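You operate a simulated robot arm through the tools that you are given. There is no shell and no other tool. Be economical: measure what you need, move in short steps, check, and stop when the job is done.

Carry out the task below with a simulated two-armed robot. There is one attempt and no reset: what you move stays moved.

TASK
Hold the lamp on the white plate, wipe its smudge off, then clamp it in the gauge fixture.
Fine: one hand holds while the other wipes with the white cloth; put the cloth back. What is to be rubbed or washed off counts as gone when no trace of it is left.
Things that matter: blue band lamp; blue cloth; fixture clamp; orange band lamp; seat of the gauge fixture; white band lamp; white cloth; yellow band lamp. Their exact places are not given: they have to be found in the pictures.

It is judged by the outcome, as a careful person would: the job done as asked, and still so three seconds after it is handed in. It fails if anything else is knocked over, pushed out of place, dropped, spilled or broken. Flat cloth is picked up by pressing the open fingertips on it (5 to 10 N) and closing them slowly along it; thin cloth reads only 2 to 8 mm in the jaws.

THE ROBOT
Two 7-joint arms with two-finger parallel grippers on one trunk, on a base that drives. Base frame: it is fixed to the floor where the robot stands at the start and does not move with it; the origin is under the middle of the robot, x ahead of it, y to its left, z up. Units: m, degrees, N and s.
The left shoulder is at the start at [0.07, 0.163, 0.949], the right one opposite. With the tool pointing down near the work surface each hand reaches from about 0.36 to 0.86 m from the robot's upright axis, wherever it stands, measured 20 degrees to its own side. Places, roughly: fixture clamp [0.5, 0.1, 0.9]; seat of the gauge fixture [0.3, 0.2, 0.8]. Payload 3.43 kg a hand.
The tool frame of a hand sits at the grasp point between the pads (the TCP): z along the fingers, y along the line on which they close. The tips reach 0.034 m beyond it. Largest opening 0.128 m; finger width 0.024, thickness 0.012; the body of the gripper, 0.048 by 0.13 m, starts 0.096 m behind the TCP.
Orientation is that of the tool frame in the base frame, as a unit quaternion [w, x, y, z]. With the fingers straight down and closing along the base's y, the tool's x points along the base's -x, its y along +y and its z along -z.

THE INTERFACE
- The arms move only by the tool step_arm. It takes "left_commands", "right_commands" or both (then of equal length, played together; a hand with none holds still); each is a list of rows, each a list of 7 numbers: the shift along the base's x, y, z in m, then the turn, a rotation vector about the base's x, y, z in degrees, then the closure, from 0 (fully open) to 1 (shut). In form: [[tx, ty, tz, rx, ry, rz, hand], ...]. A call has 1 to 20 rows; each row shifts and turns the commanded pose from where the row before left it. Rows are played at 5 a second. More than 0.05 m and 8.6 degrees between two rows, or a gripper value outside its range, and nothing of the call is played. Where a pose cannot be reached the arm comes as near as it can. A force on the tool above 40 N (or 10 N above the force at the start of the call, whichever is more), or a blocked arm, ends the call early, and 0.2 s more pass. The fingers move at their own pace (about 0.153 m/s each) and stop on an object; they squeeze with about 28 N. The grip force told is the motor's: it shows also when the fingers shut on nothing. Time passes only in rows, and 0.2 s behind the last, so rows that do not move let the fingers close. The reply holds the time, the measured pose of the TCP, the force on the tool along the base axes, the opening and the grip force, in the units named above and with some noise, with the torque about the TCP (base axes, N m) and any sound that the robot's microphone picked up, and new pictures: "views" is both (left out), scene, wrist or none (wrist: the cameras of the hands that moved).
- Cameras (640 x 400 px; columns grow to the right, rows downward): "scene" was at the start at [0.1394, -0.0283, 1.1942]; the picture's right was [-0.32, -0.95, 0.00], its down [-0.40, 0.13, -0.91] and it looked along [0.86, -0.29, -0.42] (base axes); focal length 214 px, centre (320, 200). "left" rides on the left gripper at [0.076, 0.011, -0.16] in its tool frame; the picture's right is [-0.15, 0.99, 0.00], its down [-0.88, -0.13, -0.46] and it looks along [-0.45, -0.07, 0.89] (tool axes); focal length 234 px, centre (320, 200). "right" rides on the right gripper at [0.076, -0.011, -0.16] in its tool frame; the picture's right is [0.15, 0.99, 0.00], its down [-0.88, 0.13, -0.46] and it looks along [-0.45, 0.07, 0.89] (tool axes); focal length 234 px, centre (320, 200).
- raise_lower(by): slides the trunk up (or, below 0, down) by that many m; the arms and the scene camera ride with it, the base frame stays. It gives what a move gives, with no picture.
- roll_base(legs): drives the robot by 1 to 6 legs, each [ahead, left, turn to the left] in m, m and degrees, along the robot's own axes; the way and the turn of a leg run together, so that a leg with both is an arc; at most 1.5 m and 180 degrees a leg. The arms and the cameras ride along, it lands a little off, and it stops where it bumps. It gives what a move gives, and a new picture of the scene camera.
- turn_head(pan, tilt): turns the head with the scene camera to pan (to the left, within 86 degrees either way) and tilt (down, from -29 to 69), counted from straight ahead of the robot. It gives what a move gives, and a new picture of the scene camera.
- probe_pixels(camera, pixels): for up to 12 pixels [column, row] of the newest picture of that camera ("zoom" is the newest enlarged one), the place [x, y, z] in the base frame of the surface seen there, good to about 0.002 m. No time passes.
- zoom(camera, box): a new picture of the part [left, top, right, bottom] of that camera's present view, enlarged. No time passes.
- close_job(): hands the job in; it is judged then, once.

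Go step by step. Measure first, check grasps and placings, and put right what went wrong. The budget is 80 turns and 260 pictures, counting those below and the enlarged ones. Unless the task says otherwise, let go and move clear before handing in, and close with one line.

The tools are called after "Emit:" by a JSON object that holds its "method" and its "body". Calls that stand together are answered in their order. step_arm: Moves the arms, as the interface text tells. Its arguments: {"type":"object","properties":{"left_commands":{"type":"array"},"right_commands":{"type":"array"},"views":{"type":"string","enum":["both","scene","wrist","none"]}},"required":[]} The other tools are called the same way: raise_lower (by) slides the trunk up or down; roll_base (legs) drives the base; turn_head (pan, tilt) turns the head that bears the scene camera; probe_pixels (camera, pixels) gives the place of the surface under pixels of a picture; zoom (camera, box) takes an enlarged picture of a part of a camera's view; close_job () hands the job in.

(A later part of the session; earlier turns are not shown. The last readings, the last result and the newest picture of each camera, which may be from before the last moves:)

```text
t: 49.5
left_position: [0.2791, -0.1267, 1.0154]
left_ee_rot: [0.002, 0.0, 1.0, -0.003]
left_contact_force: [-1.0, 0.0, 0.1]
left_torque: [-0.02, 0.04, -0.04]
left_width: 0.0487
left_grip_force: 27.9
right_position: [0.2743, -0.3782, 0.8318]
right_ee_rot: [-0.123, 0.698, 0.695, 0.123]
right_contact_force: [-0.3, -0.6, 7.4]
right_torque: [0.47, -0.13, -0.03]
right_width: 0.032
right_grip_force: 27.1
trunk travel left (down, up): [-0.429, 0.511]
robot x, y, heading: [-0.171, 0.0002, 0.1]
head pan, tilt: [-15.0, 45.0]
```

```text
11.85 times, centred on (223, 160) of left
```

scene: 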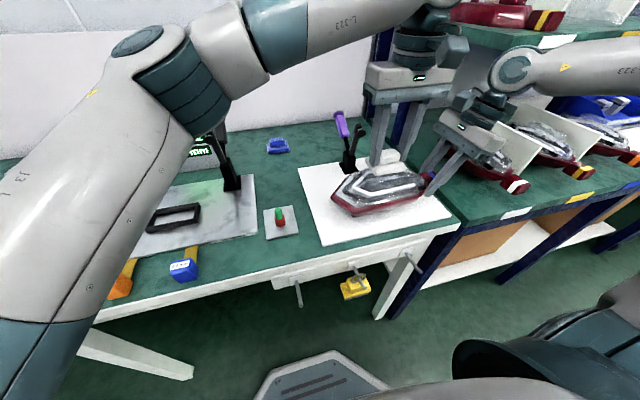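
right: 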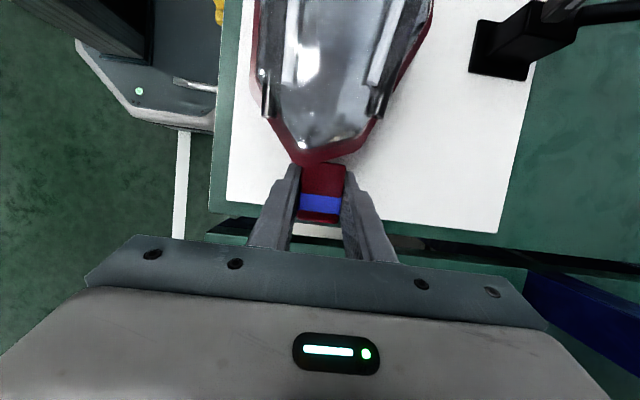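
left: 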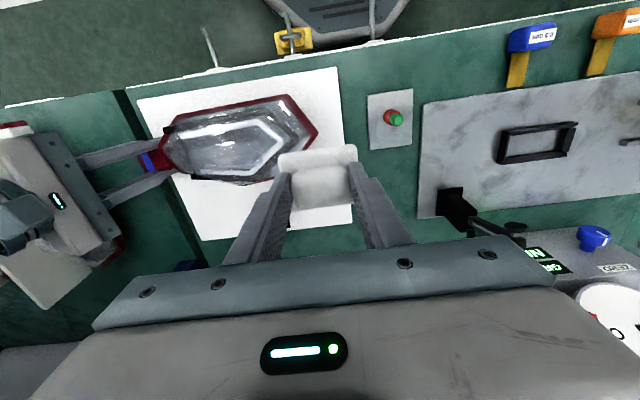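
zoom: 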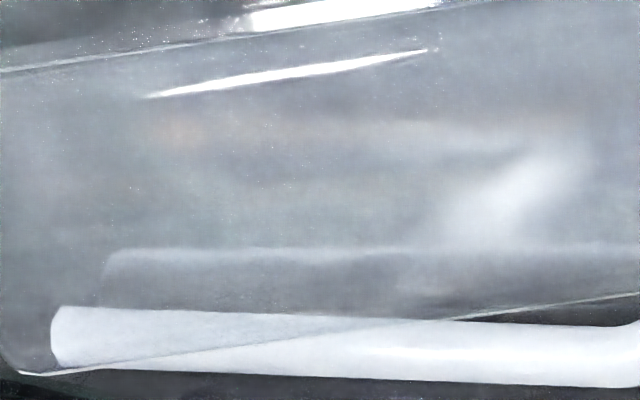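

It looks gone; only reflections remain. I'll make one more pass for certainty, slightly wider along y.

Emit:
{"method": "step_arm", "body": {"left_commands": [[-0.002, -0.04, 0, 0, 0, 0, 0.7], [-0.002, -0.04, -0.02, 0, 0, 0, 0.7], [0, -0.043, -0.025, 0, 0, 0, 0.7], [0, 0, -0.025, 0, 0, 0, 0.7], [0, 0, -0.008, 0, 0, 0, 0.7], [0, 0, -0.003, 0, 0, 0, 0.7], [0.012, 0, 0, 0, 0, 0, 0.7], [-0.012, -0.006, 0, 0, 0, 0, 0.7], [-0.012, 0, 0, 0, 0, 0, 0.7], [0.012, 0, 0, 0, 0, 0, 0.7], [0.012, 0.006, 0, 0, 0, 0, 0.7], [-0.012, 0.006, 0, 0, 0, 0, 0.7], [-0.012, 0, 0, 0, 0, 0, 0.7], [0.012, 0, 0, 0, 0, 0, 0.7], [0, 0, 0.03, 0, 0, 0, 0.7], [0, 0.03, 0.03, 0, 0, 0, 0.7], [0, 0.04, 0.02, 0, 0, 0, 0.7], [0, 0.04, 0, 0, 0, 0, 0.7], [0, 0.04, 0, 0, 0, 0, 0.7]], "views": "wrist"}}

Emit:
{"method": "zoom", "body": {"camera": "left", "box": [120, 100, 290, 200]}}

```text
t: 52.2
left_position: [0.2725, -0.2462, 0.9361]
left_ee_rot: [0.005, -0.004, 1.0, -0.003]
left_contact_force: [-1.1, 0.6, 9.5]
left_torque: [0.32, 0.09, -0.01]
left_width: 0.0489
left_grip_force: 27.7
right_position: [0.2732, -0.3782, 0.8322]
right_ee_rot: [-0.123, 0.698, 0.695, 0.123]
right_contact_force: [0.2, 0.5, 6.5]
right_torque: [-0.31, 0.07, -0.15]
right_width: 0.0318
right_grip_force: 27.9
trunk travel left (down, up): [-0.429, 0.511]
robot x, y, heading: [-0.1707, -0.0007, -0.1]
head pan, tilt: [-15.0, 45.0]
stopped in row 13 (left hand): the force on the tool passed its limit (the readings are from after the stop); the commanded pose is now the measured one
```

left: 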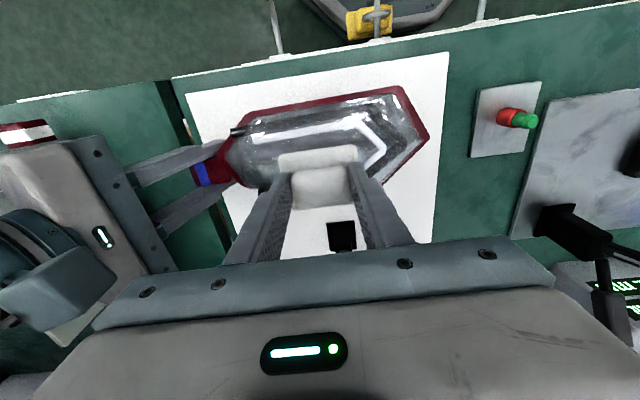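

```text
3.76 times, centred on (205, 150) of left
```

zoom: 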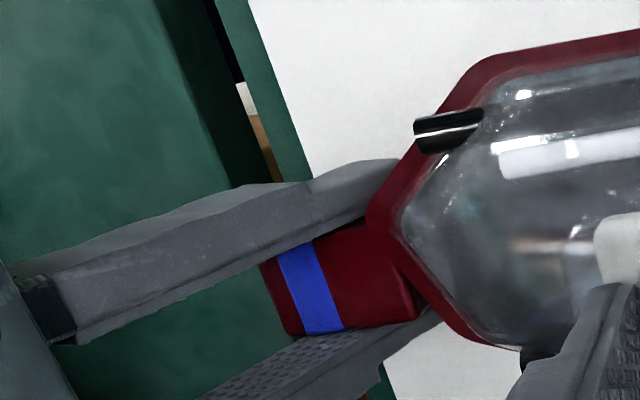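

Lift and return the cloth to its first place (0.479,-0.052), hovering first.

Emit:
{"method": "step_arm", "body": {"left_commands": [[0, 0, 0.03, 0, 0, 0, 0.7], [0, 0.03, 0.03, 0, 0, 0, 0.7], [0, 0.04, 0, 0, 0, 0, 0.7], [0, 0.04, 0, 0, 0, 0, 0.7], [0, 0.04, 0, 0, 0, 0, 0.7], [0, 0.044, 0, 0, 0, 0, 0.7], [0.036, 0, 0, 0, 0, 0, 0.7], [0.036, 0, 0, 0, 0, 0, 0.7], [0.036, 0, 0, 0, 0, 0, 0.7], [0.036, 0, 0, 0, 0, 0, 0.7], [0.036, 0, 0, 0, 0, 0, 0.7], [0.026, 0, -0.02, 0, 0, 0, 0.7], [0, 0, -0.04, 0, 0, 0, 0.7], [0, 0, -0.04, 0, 0, 0, 0.7], [0, 0, -0.02, 0, 0, 0, 0.7], [0, 0, 0, 0, 0, 0, 0.7]]}}

Emit:
{"method": "zoom", "body": {"camera": "left", "box": [240, 100, 400, 260]}}

Emit:
{"method": "zoom", "body": {"camera": "scene", "box": [230, 110, 330, 180]}}

```text
t: 55.6
left_position: [0.4773, -0.0522, 0.8722]
left_ee_rot: [0.004, -0.004, 1.0, -0.003]
left_contact_force: [-0.1, -0.1, -0.3]
left_torque: [0.06, -0.02, 0.03]
left_width: 0.0486
left_grip_force: 27.8
right_position: [0.2727, -0.3786, 0.8312]
right_ee_rot: [-0.124, 0.698, 0.695, 0.123]
right_contact_force: [-1.9, 0.9, 5.5]
right_torque: [0.36, -0.08, 0.22]
right_width: 0.0318
right_grip_force: 28.4
trunk travel left (down, up): [-0.429, 0.511]
robot x, y, heading: [-0.1711, 0.005, -0.3]
head pan, tilt: [-15.0, 45.0]
```

scene: 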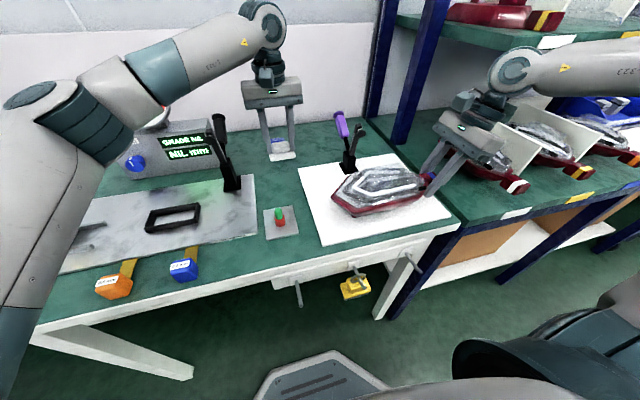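
left: 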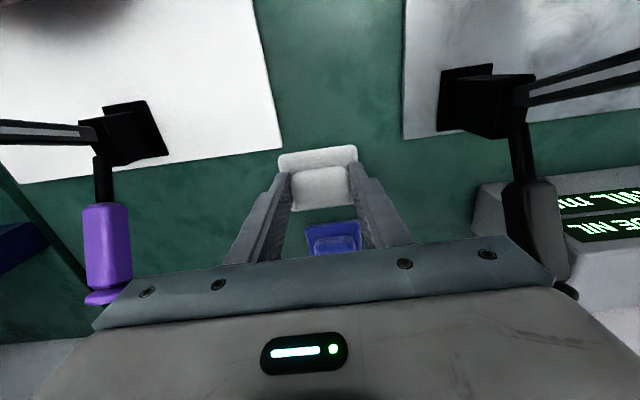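

```text
2.50 times, centred on (320, 180) of left
```

zoom: 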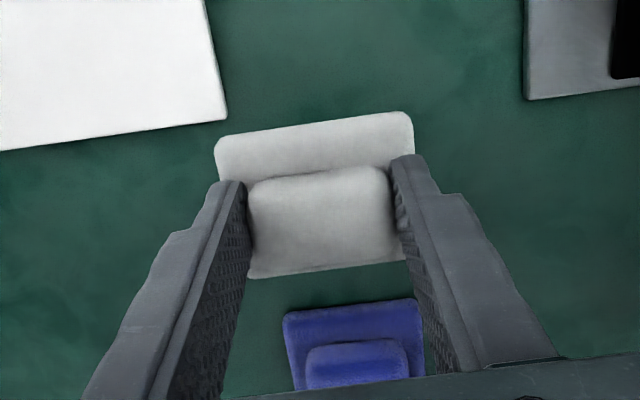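

```text
5.71 times, centred on (280, 145) of scene
```

zoom: 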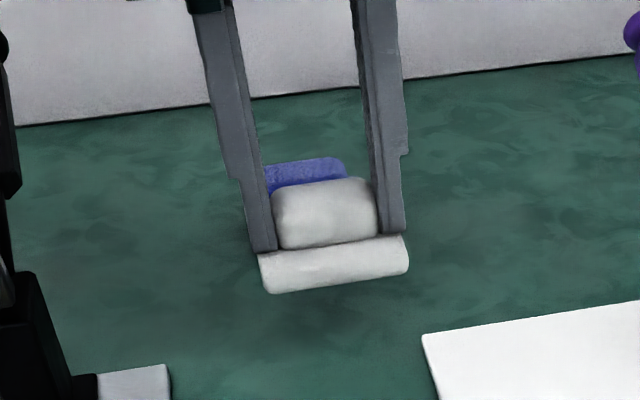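

Emit:
{"method": "step_arm", "body": {"left_commands": [[0.001, 0, -0.02, 0, 0, 0, 0.7], [0, 0, -0.014, 0, 0, 0, 0.7], [0, 0, -0.006, 0, 0, 0, 0.7], [0, 0, -0.003, 0, 0, 0, 0.7]], "views": "none"}}

```text
t: 56.6
left_position: [0.4783, -0.054, 0.8324]
left_ee_rot: [0.005, -0.004, 1.0, -0.003]
left_contact_force: [0.2, 0.5, -0.9]
left_torque: [-0.01, -0.01, -0.03]
left_width: 0.0489
left_grip_force: 28.1
right_position: [0.2733, -0.3786, 0.8307]
right_ee_rot: [-0.123, 0.698, 0.694, 0.122]
right_contact_force: [-3.0, 0.9, 6.3]
right_torque: [0.28, -0.11, 0.13]
right_width: 0.0318
right_grip_force: 28.6
trunk travel left (down, up): [-0.429, 0.511]
robot x, y, heading: [-0.1739, 0.0009, -0.2]
head pan, tilt: [-15.0, 45.0]
```

Emit:
{"method": "step_arm", "body": {"left_commands": [[0, 0.001, -0.002, 0, 0, 0, 0.7], [0, 0, -0.002, 0, 0, 0, 0.7], [0, 0, 0, 0, 0, 0, 0.55], [0, 0, 0, 0, 0, 0, 0.45], [0, 0, 0, 0, 0, 0, 0.35], [0, 0, 0.02, 0, 0, 0, 0.35], [0, 0, 0.04, 0, 0, 0, 0.35], [0, 0, 0.04, 0, 0, 0, 0.35]]}}

Emit:
{"method": "zoom", "body": {"camera": "left", "box": [240, 100, 400, 260]}}

Emit:
{"method": "probe_pixels", "body": {"camera": "left", "pixels": [[320, 150], [320, 160], [320, 170], [320, 140], [300, 160], [340, 160]]}}

```text
t: 58.4
left_position: [0.4801, -0.0537, 0.9314]
left_ee_rot: [0.003, -0.004, 1.0, -0.002]
left_contact_force: [0.4, 0.0, -0.4]
left_torque: [0.01, 0.02, 0.0]
left_width: 0.0832
left_grip_force: 0.1
right_position: [0.2731, -0.3789, 0.8315]
right_ee_rot: [-0.124, 0.698, 0.695, 0.121]
right_contact_force: [-1.9, -3.1, 8.3]
right_torque: [0.37, -0.09, 0.12]
right_width: 0.0318
right_grip_force: 27.8
trunk travel left (down, up): [-0.429, 0.511]
robot x, y, heading: [-0.1718, 0.0047, -0.0]
head pan, tilt: [-15.0, 45.0]
```

scene: 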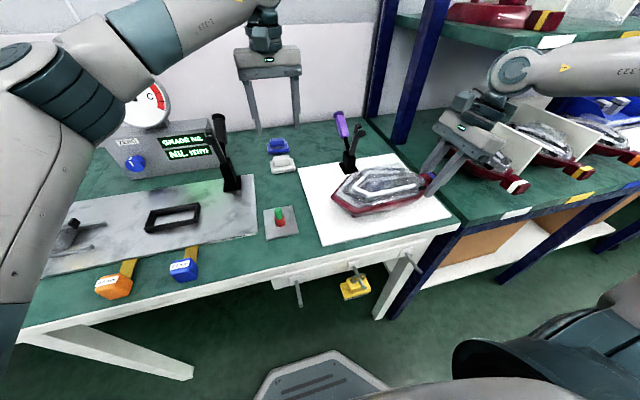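
left: 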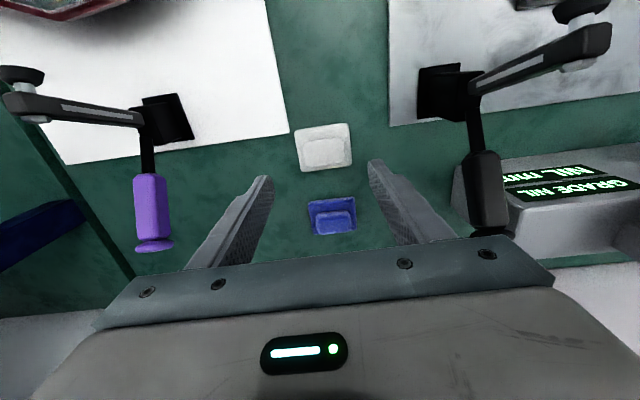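

```text
2.50 times, centred on (320, 180) of left
```

zoom: 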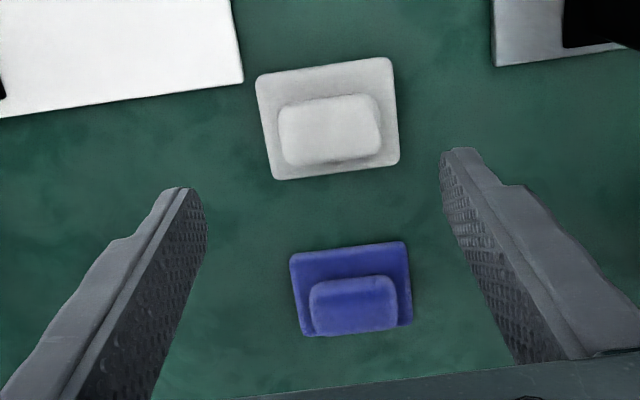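

```text
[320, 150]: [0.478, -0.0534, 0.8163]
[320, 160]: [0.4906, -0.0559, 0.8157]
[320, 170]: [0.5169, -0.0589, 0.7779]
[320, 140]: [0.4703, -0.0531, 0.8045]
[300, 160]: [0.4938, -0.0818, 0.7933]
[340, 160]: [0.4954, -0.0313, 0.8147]
```

The cloth is back within 5 mm of its place. Now release the tail, back the right hand off, and upright it with a view on the lens.

Emit:
{"method": "step_arm", "body": {"right_commands": [[0, 0, 0, 0, 0, 0, 0.6], [0, 0, 0, 0, 0, 0, 0.3], [0, 0, 0, 0, 0, 0, 0], [0, -0.01, 0.028, 0, 0, 0, 0], [0, -0.01, 0.028, 0, 0, 0, 0], [-0.01, -0.005, 0.03, 0, 0, 0, 0], [-0.02, 0, 0.035, 0, 0, 0, 0], [-0.02, 0, 0.035, 0, 0, 0, 0], [-0.02, 0, 0.035, 0, 0, 0, 0], [-0.02, 0, 0.035, -6, 0, 0, 0], [0, 0, 0.03, -7, 0, 0, 0], [0, 0, 0, -7, 0, 0, 0]], "left_commands": [[0, 0, 0, 0, 0, 0, 0.35], [0, 0, 0.03, 0, 0, 0, 0], [0, 0, 0.03, 0, 0, 0, 0], [0, 0, 0.02, 0, 0, 0, 0], [-0.03, 0, 0, 0, 0, 8, 0], [-0.03, 0, 0, 0, 0, 8, 0], [-0.03, 0, 0, 0, 0, 8, 0], [-0.03, 0, 0, 0, 0, 8, 0], [-0.03, 0, 0, 0, 0, 8, 0], [0, 0, 0, 0, 0, 8, 0], [0, 0, 0, 0, 0, 8, 0], [0, 0, 0, 0, 0, 8, 0]]}}

Emit:
{"method": "zoom", "body": {"camera": "right", "box": [230, 0, 430, 140]}}

```text
t: 61.0
left_position: [0.331, -0.0502, 1.0076]
left_ee_rot: [0.004, -0.534, 0.846, 0.0]
left_contact_force: [0.5, 0.6, -0.3]
left_torque: [-0.01, 0.0, 0.0]
left_width: 0.128
left_grip_force: 0.1
right_position: [0.1836, -0.4043, 1.0853]
right_ee_rot: [-0.001, 0.709, 0.705, -0.003]
right_contact_force: [0.9, 0.5, -0.4]
right_torque: [-0.02, 0.02, 0.03]
right_width: 0.1278
right_grip_force: 0.0
trunk travel left (down, up): [-0.429, 0.511]
robot x, y, heading: [-0.1736, 0.0, -0.0]
head pan, tilt: [-15.0, 45.0]
```

scene: 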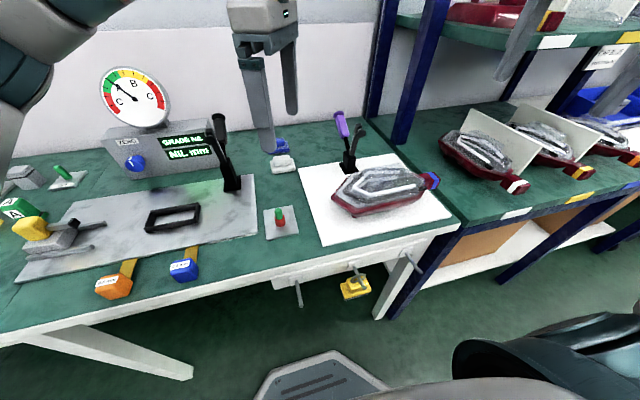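
right: 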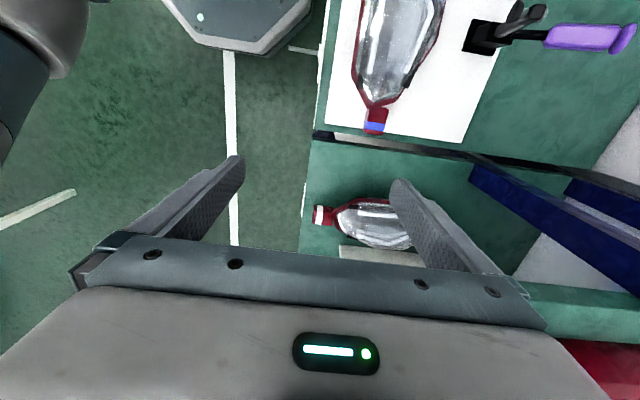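
left: 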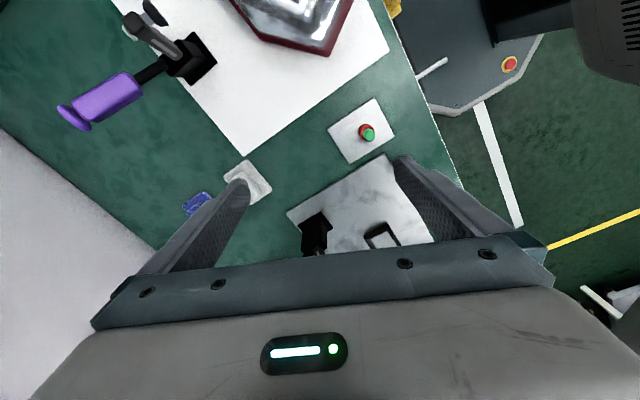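

```text
2.86 times, centred on (330, 70) of right
```

zoom: 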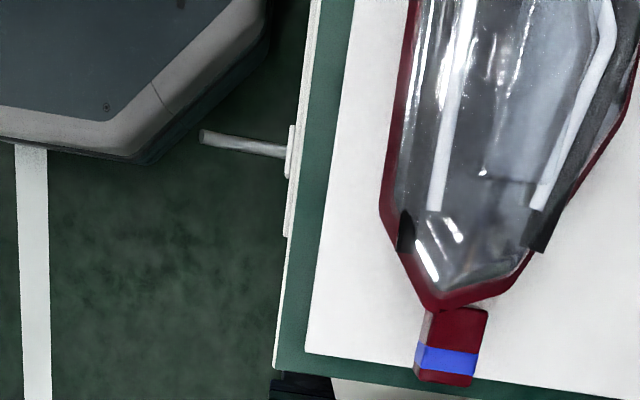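

Lens clean, lamp in place. Move the left hand over the lamp's body, closing along x.

Emit:
{"method": "step_arm", "body": {"left_commands": [[-0.012, -0.03, 0, 0, 0, 5.5, 0], [-0.012, -0.03, 0, 0, 0, 5.5, 0], [-0.012, -0.03, 0, 0, 0, 5.5, 0], [-0.012, -0.03, 0, 0, 0, 5.5, 0], [-0.012, -0.03, -0.01, 0, 0, 5.5, 0], [0, -0.022, -0.02, 0, 0, 0, 0], [0, 0, 0, 0, 0, 0, 0]]}}

Emit:
{"method": "zoom", "body": {"camera": "left", "box": [220, 0, 420, 260]}}

Emit:
{"method": "zoom", "body": {"camera": "scene", "box": [310, 90, 470, 230]}}

```text
t: 62.6
left_position: [0.2706, -0.2267, 0.9803]
left_ee_rot: [-0.004, 0.719, -0.695, -0.001]
left_contact_force: [0.3, 0.5, -0.1]
left_torque: [-0.02, 0.01, 0.0]
left_width: 0.128
left_grip_force: 0.1
right_position: [0.1831, -0.4043, 1.085]
right_ee_rot: [-0.001, 0.709, 0.705, -0.001]
right_contact_force: [-0.2, 0.2, 0.0]
right_torque: [-0.06, -0.02, 0.0]
right_width: 0.1279
right_grip_force: 0.1
trunk travel left (down, up): [-0.429, 0.511]
robot x, y, heading: [-0.1735, 0.002, -0.0]
head pan, tilt: [-15.0, 45.0]
```

scene: 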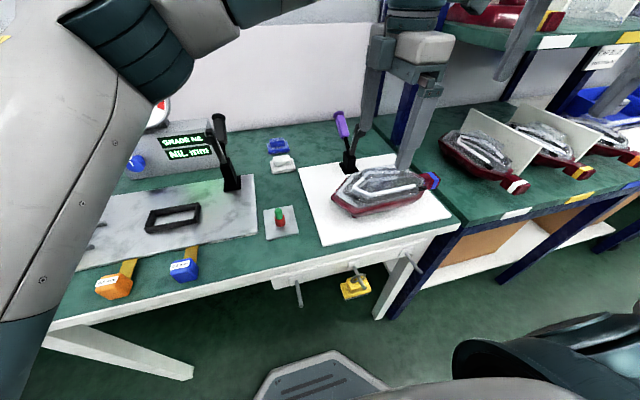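
left: 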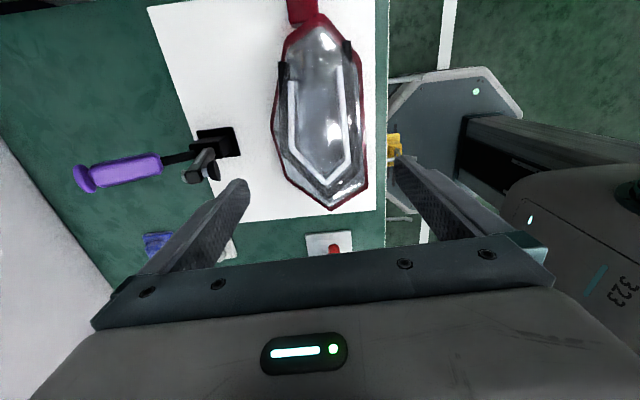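

```text
1.54 times, centred on (320, 130) of left
```

zoom: 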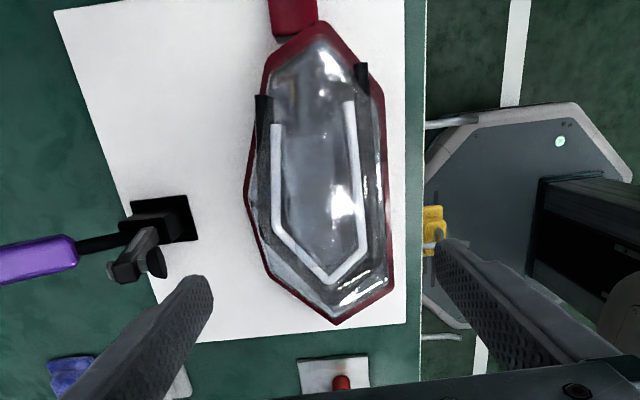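

```text
2.86 times, centred on (390, 160) of scene
```

zoom: 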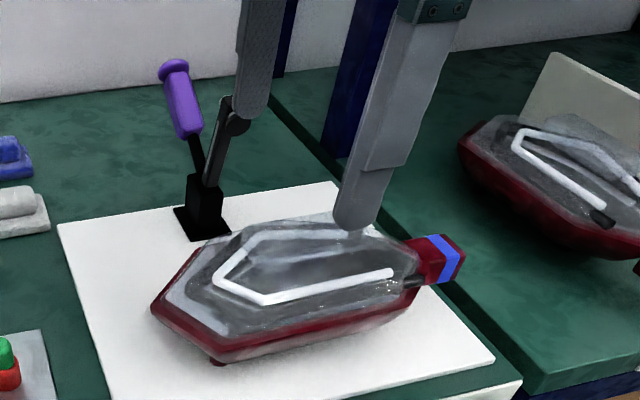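

The hand is aligned (yaw 92°). Lower around the rim: target TCP (0.2714,-0.221,0.838).

Emit:
{"method": "step_arm", "body": {"left_commands": [[0.001, 0.005, -0.04, 0, 0, 1, 0], [0, 0, -0.04, 0, 0, 0.5, 0], [0, 0, -0.03, 0, 0, 0, 0], [0, 0, -0.02, 0, 0, 0, 0], [0, 0, -0.012, 0, 0, 0, 0]]}}

Emit:
{"method": "zoom", "body": {"camera": "scene", "box": [310, 90, 470, 230]}}

Emit:
{"method": "zoom", "body": {"camera": "left", "box": [180, 20, 480, 260]}}

```text
t: 63.8
left_position: [0.2711, -0.2201, 0.8367]
left_ee_rot: [-0.004, 0.728, -0.686, -0.001]
left_contact_force: [0.2, 0.0, -0.3]
left_torque: [0.01, -0.02, 0.0]
left_width: 0.128
left_grip_force: 0.1
right_position: [0.1848, -0.405, 1.085]
right_ee_rot: [-0.001, 0.709, 0.705, -0.002]
right_contact_force: [-0.5, -0.4, 0.0]
right_torque: [-0.04, -0.01, 0.0]
right_width: 0.1279
right_grip_force: 0.1
trunk travel left (down, up): [-0.429, 0.511]
robot x, y, heading: [-0.1699, -0.0015, -0.2]
head pan, tilt: [-15.0, 45.0]
```

scene: 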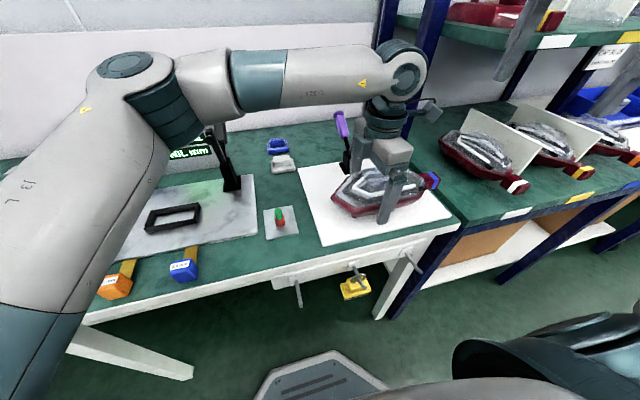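
left: 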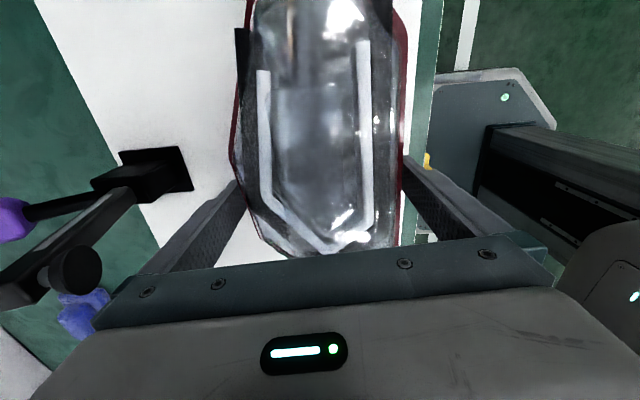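

```text
2.86 times, centred on (390, 160) of scene
```

zoom: 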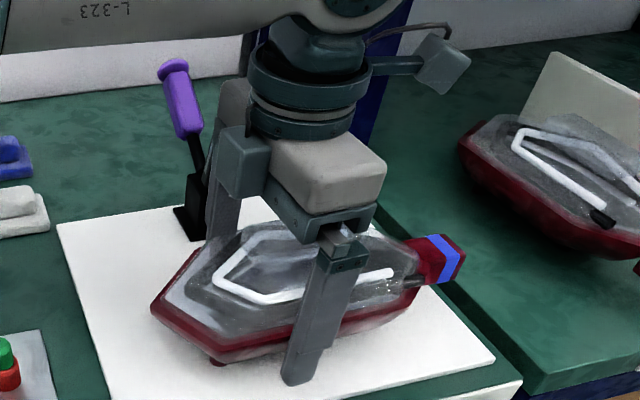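

```text
1.67 times, centred on (330, 140) of left
```

zoom: 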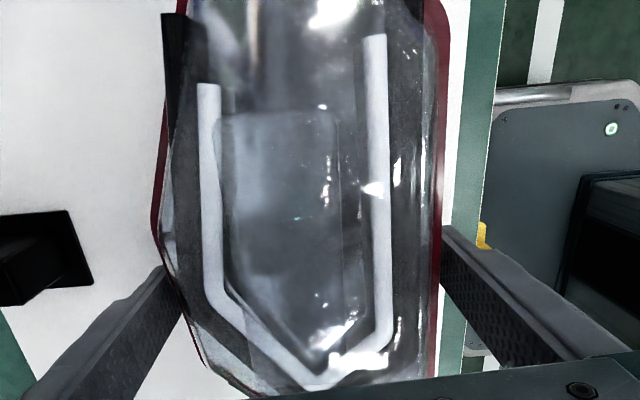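

No contact; close gently on the rim.

Emit:
{"method": "step_arm", "body": {"left_commands": [[0, 0, 0, 0, 0, 0, 0.05], [0, 0, 0, 0, 0, 0, 0.1], [0, 0, 0, 0, 0, 0, 0.15], [0, 0, 0, 0, 0, 0, 0.2], [0, 0, 0, 0, 0, 0, 0.3], [0, 0, 0, 0, 0, 0, 0.3]]}}

Emit:
{"method": "zoom", "body": {"camera": "scene", "box": [310, 90, 470, 230]}}

```text
t: 65.2
left_position: [0.2724, -0.2215, 0.8361]
left_ee_rot: [-0.005, 0.728, -0.685, -0.001]
left_contact_force: [0.1, -0.4, -0.2]
left_torque: [0.02, -0.07, -0.04]
left_width: 0.1147
left_grip_force: 28.1
right_position: [0.1822, -0.4061, 1.0855]
right_ee_rot: [-0.001, 0.709, 0.705, -0.002]
right_contact_force: [0.1, 0.4, 0.6]
right_torque: [0.02, -0.01, 0.0]
right_width: 0.1281
right_grip_force: 0.2
trunk travel left (down, up): [-0.429, 0.511]
robot x, y, heading: [-0.1738, 0.0023, -0.1]
head pan, tilt: [-15.0, 45.0]
```

scene: 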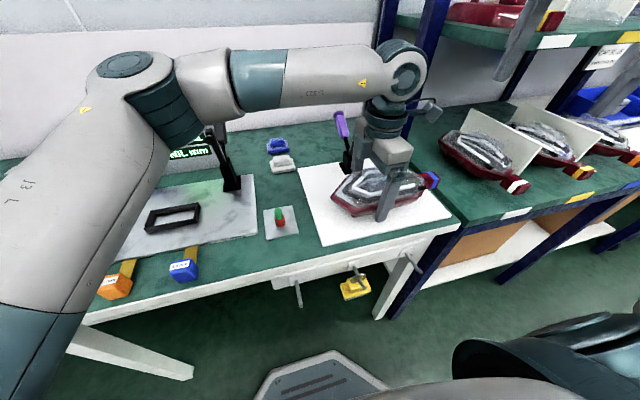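
left: 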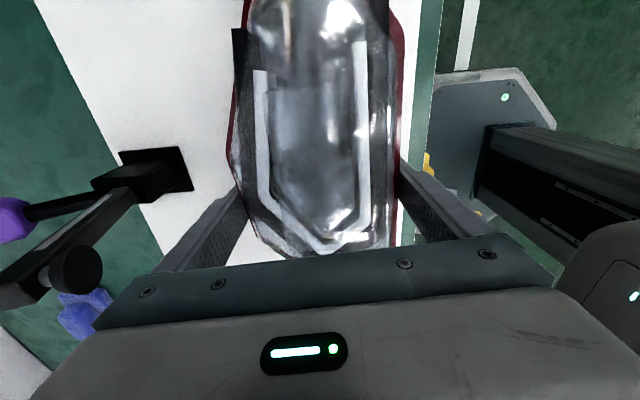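

```text
2.86 times, centred on (390, 160) of scene
```

zoom: 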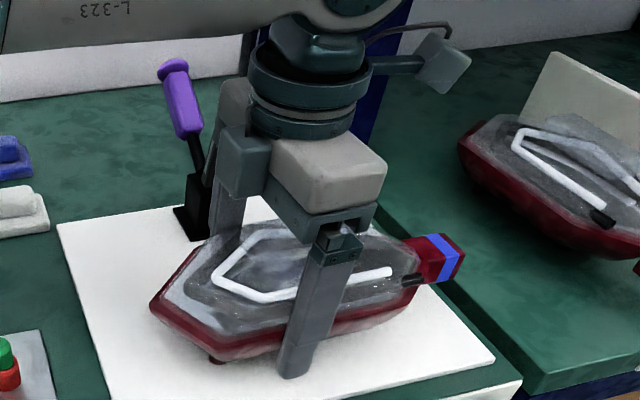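

Gripped at 114.7 mm. Lift 2 cm slowly and check.

Emit:
{"method": "step_arm", "body": {"left_commands": [[0, 0, 0.005, 0, 0, 0, 0.3], [0, 0, 0.007, 0, 0, 0, 0.3], [0, 0, 0.01, 0, 0, 0, 0.3], [0, 0, 0, 0, 0, 0, 0.3]], "views": "scene"}}

Emit:
{"method": "zoom", "body": {"camera": "scene", "box": [310, 90, 470, 230]}}

```text
t: 66.2
left_position: [0.2719, -0.2189, 0.8572]
left_ee_rot: [-0.005, 0.728, -0.686, -0.001]
left_contact_force: [-0.7, 0.8, -2.3]
left_torque: [0.08, -0.01, 0.01]
left_width: 0.1143
left_grip_force: 27.9
right_position: [0.1835, -0.4058, 1.0849]
right_ee_rot: [0.0, 0.709, 0.705, -0.002]
right_contact_force: [0.4, -0.4, 0.9]
right_torque: [0.03, 0.01, -0.01]
right_width: 0.128
right_grip_force: 0.1
trunk travel left (down, up): [-0.429, 0.511]
robot x, y, heading: [-0.1722, -0.0026, -0.0]
head pan, tilt: [-15.0, 45.0]
```

scene: 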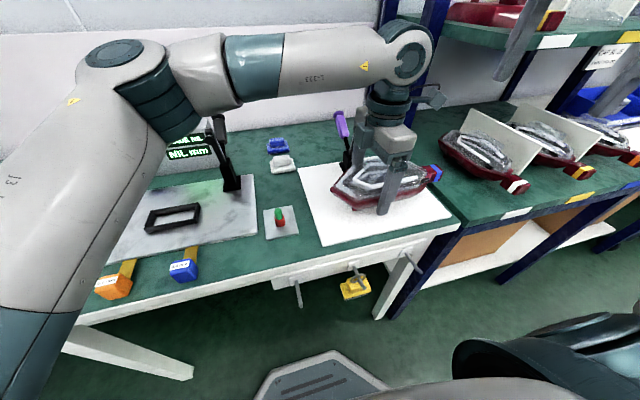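

```text
2.86 times, centred on (390, 160) of scene
```

zoom: 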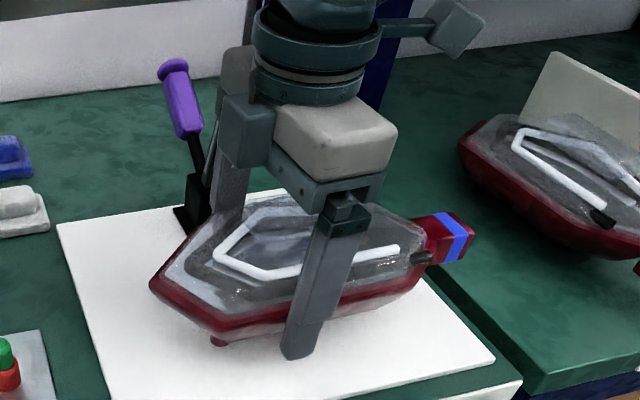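

Held level, only about 2.3 N. Raise it high enough for the head camera to see its underside.

Emit:
{"method": "step_arm", "body": {"left_commands": [[0, 0, 0.02, 0, 0, 0, 0.3], [0, 0, 0.03, 0, 0, 0, 0.3], [0, 0, 0.035, 0, 0, 0, 0.3], [0, 0.02, 0.035, 0, 0, 0, 0.3], [0, 0.025, 0.035, 0, 0, 0, 0.3], [0.01, 0.025, 0.035, 0, 0, 0, 0.3], [0.01, 0.025, 0.035, 0, 0, 0, 0.3], [0.01, 0.025, 0.035, 0, 0, 0, 0.3], [0.01, 0.025, 0.035, 0, 0, 0, 0.3], [0.01, 0.025, 0.035, 0, 0, 0, 0.3], [0.01, 0.025, 0.035, 0, 0, 0, 0.3], [0.01, 0.02, 0.035, 0, 0, 0, 0.3], [0, 0, 0.03, 0, 0, 0, 0.3]], "views": "none"}}

Emit:
{"method": "turn_head", "body": {"pan": 0, "tilt": -10}}

```text
t: 69.0
left_position: [0.3387, 0.0074, 1.2627]
left_ee_rot: [0.0, 0.727, -0.686, 0.0]
left_contact_force: [1.4, 2.2, -2.9]
left_torque: [-0.09, 0.15, 0.03]
left_width: 0.1144
left_grip_force: 28.1
left hand out of reach, approached as far as the arm can: row 13
right_position: [0.1886, -0.399, 1.0865]
right_ee_rot: [-0.001, 0.708, 0.706, -0.005]
right_contact_force: [1.4, 1.8, -0.4]
right_torque: [-0.16, 0.14, 0.0]
right_width: 0.1279
right_grip_force: 0.1
trunk travel left (down, up): [-0.429, 0.511]
robot x, y, heading: [-0.1724, -0.0017, -0.3]
head pan, tilt: [-15.0, 45.0]
```

```text
t: 70.3
left_position: [0.3323, -0.0021, 1.2633]
left_ee_rot: [-0.004, 0.726, -0.688, 0.001]
left_contact_force: [0.5, -0.1, -4.0]
left_torque: [0.08, -0.01, -0.01]
left_width: 0.1142
left_grip_force: 28.0
right_position: [0.1834, -0.4057, 1.0851]
right_ee_rot: [-0.002, 0.709, 0.706, -0.002]
right_contact_force: [0.9, -0.3, -0.6]
right_torque: [-0.02, 0.01, 0.0]
right_width: 0.128
right_grip_force: 0.0
trunk travel left (down, up): [-0.429, 0.511]
robot x, y, heading: [-0.1724, -0.0036, 0.2]
head pan, tilt: [0.0, -10.0]
```

scene: 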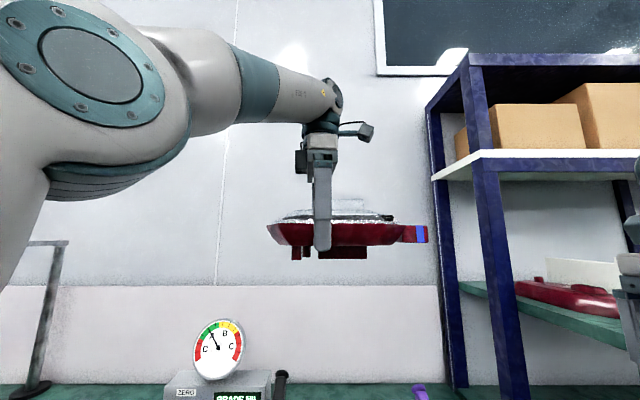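

The side view shows the underside boss (318–367,252) and a peg near the tip (296,252). Zoom and measure.

Emit:
{"method": "zoom", "body": {"camera": "scene", "box": [255, 190, 440, 290]}}

Emit:
{"method": "probe_pixels", "body": {"camera": "scene", "pixels": [[270, 232], [296, 252], [306, 250], [320, 254], [343, 254], [365, 254], [343, 249], [427, 235], [401, 235], [270, 225], [390, 232], [297, 246]]}}

```text
3.46 times, centred on (348, 240) of scene
```

zoom: 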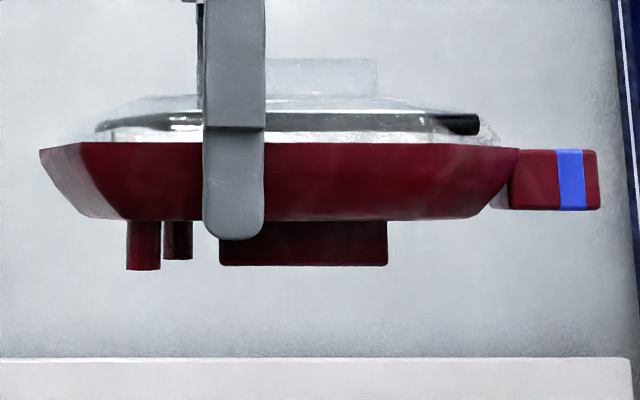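

```text
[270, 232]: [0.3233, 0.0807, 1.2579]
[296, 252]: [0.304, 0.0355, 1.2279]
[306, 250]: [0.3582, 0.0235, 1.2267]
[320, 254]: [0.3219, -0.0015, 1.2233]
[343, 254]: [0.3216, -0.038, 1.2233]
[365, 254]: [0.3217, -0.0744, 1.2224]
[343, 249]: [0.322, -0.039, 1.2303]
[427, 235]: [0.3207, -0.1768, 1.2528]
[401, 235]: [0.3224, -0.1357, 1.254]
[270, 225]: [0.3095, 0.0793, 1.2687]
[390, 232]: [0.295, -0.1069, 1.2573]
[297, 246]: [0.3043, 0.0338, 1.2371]
```

Boss: y from 0.0005 to −0.078 (centre −0.039, 37 mm to −y of the TCP), front face x≈0.322, yaw ≈0. Pegs and boss have equal depth. Now measure the seat.

Emit:
{"method": "turn_head", "body": {"pan": 25, "tilt": 52}}

Emit:
{"method": "zoom", "body": {"camera": "right", "box": [400, 0, 640, 200]}}

```text
t: 71.6
left_position: [0.3321, -0.0016, 1.2647]
left_ee_rot: [-0.004, 0.727, -0.686, 0.0]
left_contact_force: [0.0, -0.3, -3.5]
left_torque: [0.09, -0.03, -0.02]
left_width: 0.1142
left_grip_force: 27.9
right_position: [0.184, -0.4055, 1.0862]
right_ee_rot: [-0.002, 0.709, 0.705, -0.001]
right_contact_force: [0.4, -0.4, 0.7]
right_torque: [-0.01, -0.02, 0.0]
right_width: 0.1281
right_grip_force: 0.2
trunk travel left (down, up): [-0.429, 0.511]
robot x, y, heading: [-0.1758, 0.0025, -0.1]
head pan, tilt: [25.0, 52.0]
```

scene: 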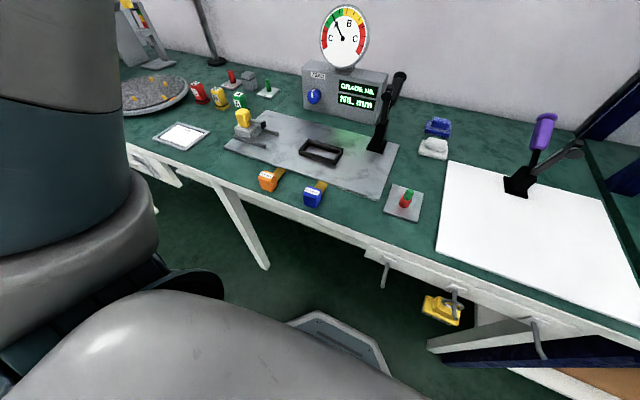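

```text
2.00 times, centred on (520, 100) of right
```

zoom: 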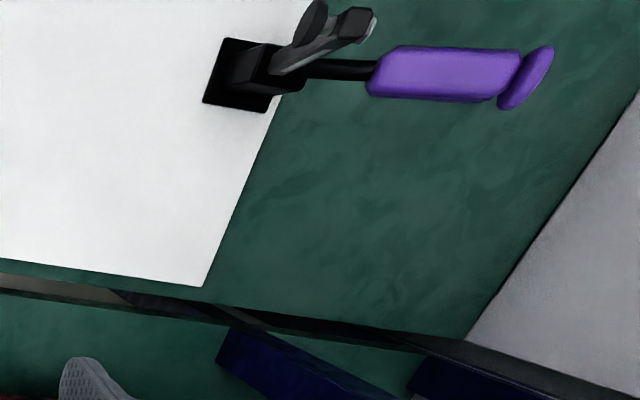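

Emit:
{"method": "zoom", "body": {"camera": "scene", "box": [280, 65, 420, 175]}}

Emit:
{"method": "zoom", "body": {"camera": "scene", "box": [290, 130, 350, 170]}}

Emit:
{"method": "probe_pixels", "body": {"camera": "zoom", "pixels": [[95, 175], [180, 95], [555, 195], [480, 330], [170, 160], [215, 115], [490, 200], [435, 270], [320, 145], [300, 210], [290, 245], [340, 150]]}}

```text
3.64 times, centred on (350, 120) of scene
```

zoom: 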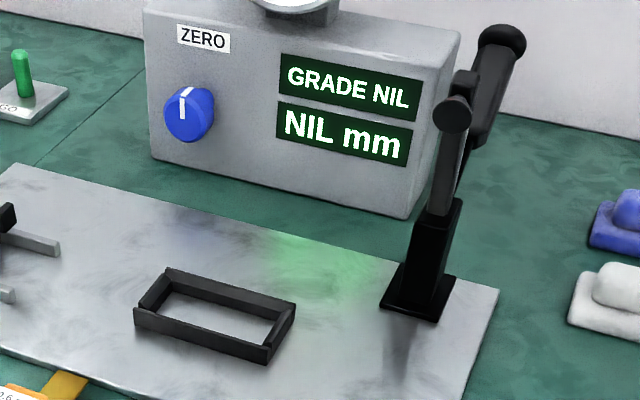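

```text
10.00 times, centred on (320, 150) of scene
```

zoom: 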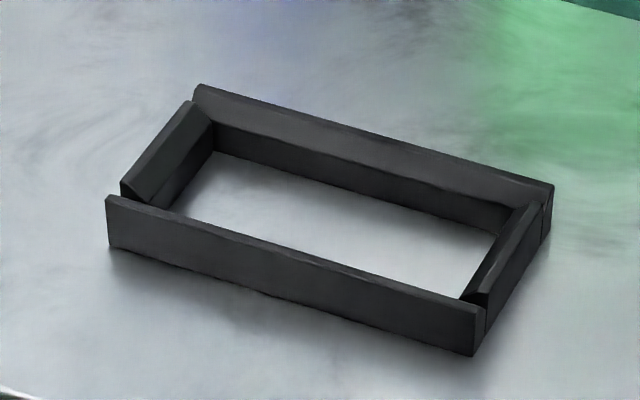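

```text
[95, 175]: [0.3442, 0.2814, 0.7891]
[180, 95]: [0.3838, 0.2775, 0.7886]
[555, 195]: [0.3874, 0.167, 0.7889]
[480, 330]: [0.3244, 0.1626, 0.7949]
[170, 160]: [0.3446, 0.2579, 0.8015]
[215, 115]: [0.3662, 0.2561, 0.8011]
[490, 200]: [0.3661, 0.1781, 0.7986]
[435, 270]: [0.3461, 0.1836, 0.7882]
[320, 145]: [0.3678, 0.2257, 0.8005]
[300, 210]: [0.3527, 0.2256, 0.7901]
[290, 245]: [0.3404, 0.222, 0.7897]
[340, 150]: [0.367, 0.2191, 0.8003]
```

Emit:
{"method": "probe_pixels", "body": {"camera": "zoom", "pixels": [[300, 256], [300, 262], [375, 138], [375, 145], [156, 145], [150, 155], [525, 235], [515, 245], [300, 250], [350, 200], [230, 162], [485, 245]]}}

Emit:
{"method": "probe_pixels", "body": {"camera": "zoom", "pixels": [[120, 202], [470, 310], [210, 92], [545, 187], [188, 105], [125, 185], [540, 205], [485, 295], [200, 150], [460, 295], [490, 232], [185, 210]]}}

```text
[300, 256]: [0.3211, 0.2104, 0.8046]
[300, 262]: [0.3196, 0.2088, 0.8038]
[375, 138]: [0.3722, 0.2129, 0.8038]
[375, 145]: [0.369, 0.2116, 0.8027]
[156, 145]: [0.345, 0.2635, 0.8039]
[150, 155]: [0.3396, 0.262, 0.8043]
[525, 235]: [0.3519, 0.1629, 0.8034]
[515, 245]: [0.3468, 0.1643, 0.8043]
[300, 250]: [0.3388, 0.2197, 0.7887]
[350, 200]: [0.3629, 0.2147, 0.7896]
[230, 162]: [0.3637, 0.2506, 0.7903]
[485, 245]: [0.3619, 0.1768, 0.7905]
```

```text
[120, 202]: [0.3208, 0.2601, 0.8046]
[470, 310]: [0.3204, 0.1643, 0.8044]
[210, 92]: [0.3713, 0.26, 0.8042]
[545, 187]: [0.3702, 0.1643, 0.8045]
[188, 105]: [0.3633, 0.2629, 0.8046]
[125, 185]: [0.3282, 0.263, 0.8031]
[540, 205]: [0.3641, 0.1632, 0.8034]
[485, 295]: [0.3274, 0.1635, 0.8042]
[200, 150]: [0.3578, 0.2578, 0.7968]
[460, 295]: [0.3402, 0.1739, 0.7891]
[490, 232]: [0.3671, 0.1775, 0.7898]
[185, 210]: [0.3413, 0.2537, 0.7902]
```

Seat crest: x 0.3205–0.3712, y 0.1635–0.263 (centre 0.3458, 0.2133), tapering inward. Move the lamp high above the seat and view the boss's end for its width.

Emit:
{"method": "step_arm", "body": {"left_commands": [[0, 0.02, 0, 0, 0, 0, 0.3], [0.002, 0.035, 0, 0, 0, 0, 0.3], [0.002, 0.035, 0, 0, 0, 0, 0.3], [0.002, 0.035, 0, 0, 0, 0, 0.3], [0.002, 0.035, 0, 0, 0, 0, 0.3], [0.002, 0.035, 0, 0, 0, 0, 0.3], [0, 0.035, 0, 0, 0, 0, 0.3], [0, 0.02, 0, 0, 0, 0, 0.3], [0, 0, 0, 0, 0, 0, 0.3]], "views": "none"}}

Emit:
{"method": "turn_head", "body": {"pan": 30, "tilt": -10}}

Emit:
{"method": "zoom", "body": {"camera": "scene", "box": [230, 180, 430, 300]}}

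```text
t: 73.6
left_position: [0.3397, 0.2523, 1.263]
left_ee_rot: [-0.005, 0.727, -0.686, -0.001]
left_contact_force: [-0.1, 0.6, -3.5]
left_torque: [0.11, -0.01, 0.02]
left_width: 0.1142
left_grip_force: 27.9
right_position: [0.1837, -0.4052, 1.0848]
right_ee_rot: [-0.001, 0.709, 0.705, -0.001]
right_contact_force: [0.3, -0.2, 0.4]
right_torque: [0.0, -0.04, -0.01]
right_width: 0.1279
right_grip_force: 0.0
trunk travel left (down, up): [-0.429, 0.511]
robot x, y, heading: [-0.1689, -0.0009, -0.0]
head pan, tilt: [25.0, 52.0]
```

```text
t: 74.9
left_position: [0.3396, 0.2538, 1.2622]
left_ee_rot: [-0.005, 0.727, -0.686, 0.0]
left_contact_force: [0.0, -0.5, -3.8]
left_torque: [0.1, 0.02, 0.0]
left_width: 0.1139
left_grip_force: 28.2
right_position: [0.1839, -0.4047, 1.0857]
right_ee_rot: [-0.002, 0.709, 0.706, 0.0]
right_contact_force: [-0.5, -0.6, 0.3]
right_torque: [0.01, 0.02, 0.04]
right_width: 0.1279
right_grip_force: 0.1
trunk travel left (down, up): [-0.429, 0.511]
robot x, y, heading: [-0.172, 0.0015, -0.1]
head pan, tilt: [30.0, -10.0]
```

scene: 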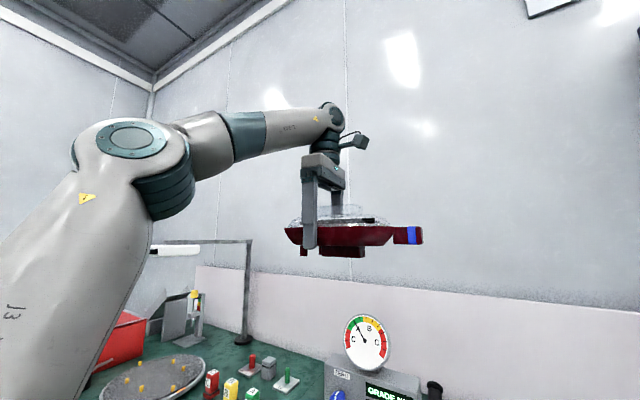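

```text
3.20 times, centred on (330, 240) of scene
```

zoom: 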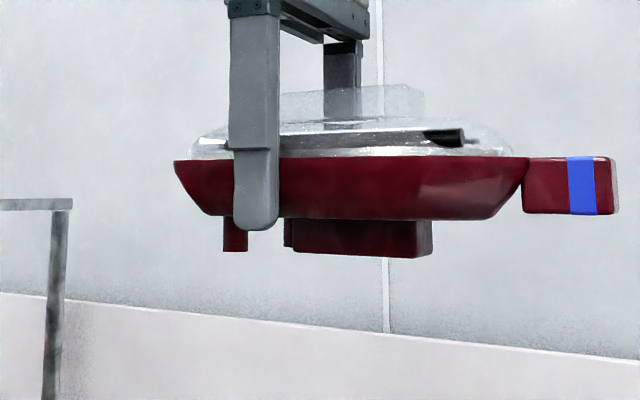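

Emit:
{"method": "zoom", "body": {"camera": "scene", "box": [310, 235, 380, 275]}}

Emit:
{"method": "probe_pixels", "body": {"camera": "zoom", "pixels": [[110, 140], [110, 170], [300, 160], [470, 170], [470, 200], [485, 150], [495, 170], [510, 160], [520, 160], [528, 160], [495, 190], [524, 185]]}}

```text
9.14 times, centred on (345, 255) of scene
```

zoom: 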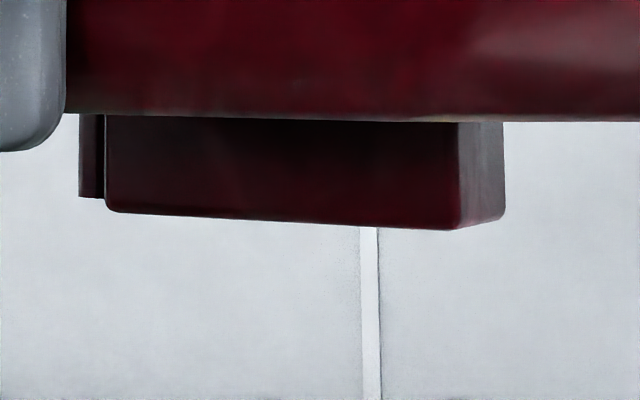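

```text
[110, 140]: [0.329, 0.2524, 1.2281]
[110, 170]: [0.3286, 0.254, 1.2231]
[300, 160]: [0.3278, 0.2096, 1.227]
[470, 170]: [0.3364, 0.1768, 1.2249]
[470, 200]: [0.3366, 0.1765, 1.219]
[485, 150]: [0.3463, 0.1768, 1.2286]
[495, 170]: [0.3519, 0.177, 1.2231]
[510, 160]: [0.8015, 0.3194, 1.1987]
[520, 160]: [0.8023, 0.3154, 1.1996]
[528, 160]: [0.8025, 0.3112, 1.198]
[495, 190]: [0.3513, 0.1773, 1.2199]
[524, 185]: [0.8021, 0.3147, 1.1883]
```

Boss: x 0.3285–0.357, y 0.177–0.2555, i.e. centre at TCP+(0.0032,−0.0373). Shift by (+0.003,−0.0027) and descend to just over the seat.

Emit:
{"method": "step_arm", "body": {"left_commands": [[0.003, -0.0027, -0.02, 0, 0, 0, 0.3], [0, 0, -0.035, 0, 0, 0, 0.3], [0, 0, -0.035, 0, 0, 0, 0.3], [0, 0, -0.035, 0, 0, 0, 0.3], [0, 0, -0.035, 0, 0, 0, 0.3], [0, 0, -0.035, 0, 0, 0, 0.3], [0, 0, -0.035, 0, 0, 0, 0.3], [0, 0, -0.035, 0, 0, 0, 0.3], [0, 0, -0.035, 0, 0, 0, 0.3], [0, 0, -0.035, 0, 0, 0, 0.3], [0, 0, -0.035, 0, 0, 0, 0.3], [0, 0, -0.02, 0, 0, 0, 0.3], [0, 0, 0, 0, 0, 0, 0.3]], "views": "wrist"}}

Emit:
{"method": "turn_head", "body": {"pan": 18, "tilt": 45}}

Emit:
{"method": "zoom", "body": {"camera": "scene", "box": [230, 80, 430, 220]}}

```text
t: 77.7
left_position: [0.3447, 0.2501, 0.8724]
left_ee_rot: [-0.004, 0.728, -0.686, 0.0]
left_contact_force: [0.1, -0.3, -3.6]
left_torque: [0.12, 0.0, 0.0]
left_width: 0.1143
left_grip_force: 28.1
right_position: [0.1829, -0.4038, 1.0853]
right_ee_rot: [-0.001, 0.709, 0.705, -0.002]
right_contact_force: [-0.6, -0.3, 1.0]
right_torque: [-0.01, 0.01, 0.0]
right_width: 0.1282
right_grip_force: 0.0
trunk travel left (down, up): [-0.429, 0.511]
robot x, y, heading: [-0.1715, -0.0001, -0.1]
head pan, tilt: [30.0, -10.0]
```

left: 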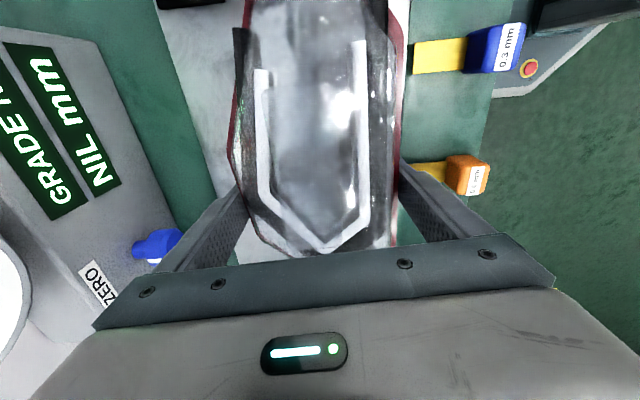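

```text
t: 79.0
left_position: [0.3455, 0.2501, 0.8726]
left_ee_rot: [-0.005, 0.728, -0.686, -0.001]
left_contact_force: [0.4, 0.2, -3.7]
left_torque: [0.11, -0.02, 0.02]
left_width: 0.1141
left_grip_force: 27.9
right_position: [0.1838, -0.4043, 1.0863]
right_ee_rot: [-0.001, 0.709, 0.705, -0.001]
right_contact_force: [0.6, 0.0, 0.7]
right_torque: [0.0, 0.02, 0.02]
right_width: 0.1281
right_grip_force: 0.1
trunk travel left (down, up): [-0.429, 0.511]
robot x, y, heading: [-0.1718, 0.0006, -0.1]
head pan, tilt: [18.0, 45.0]
```

scene: 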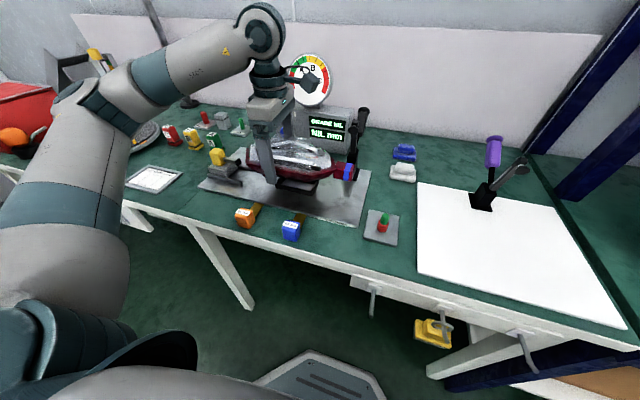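

```text
2.86 times, centred on (330, 150) of scene
```

zoom: 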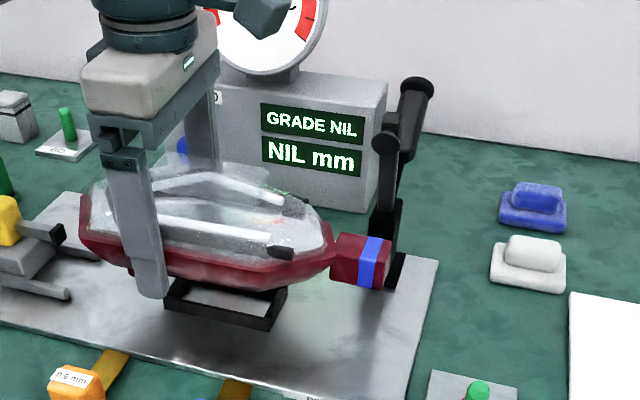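

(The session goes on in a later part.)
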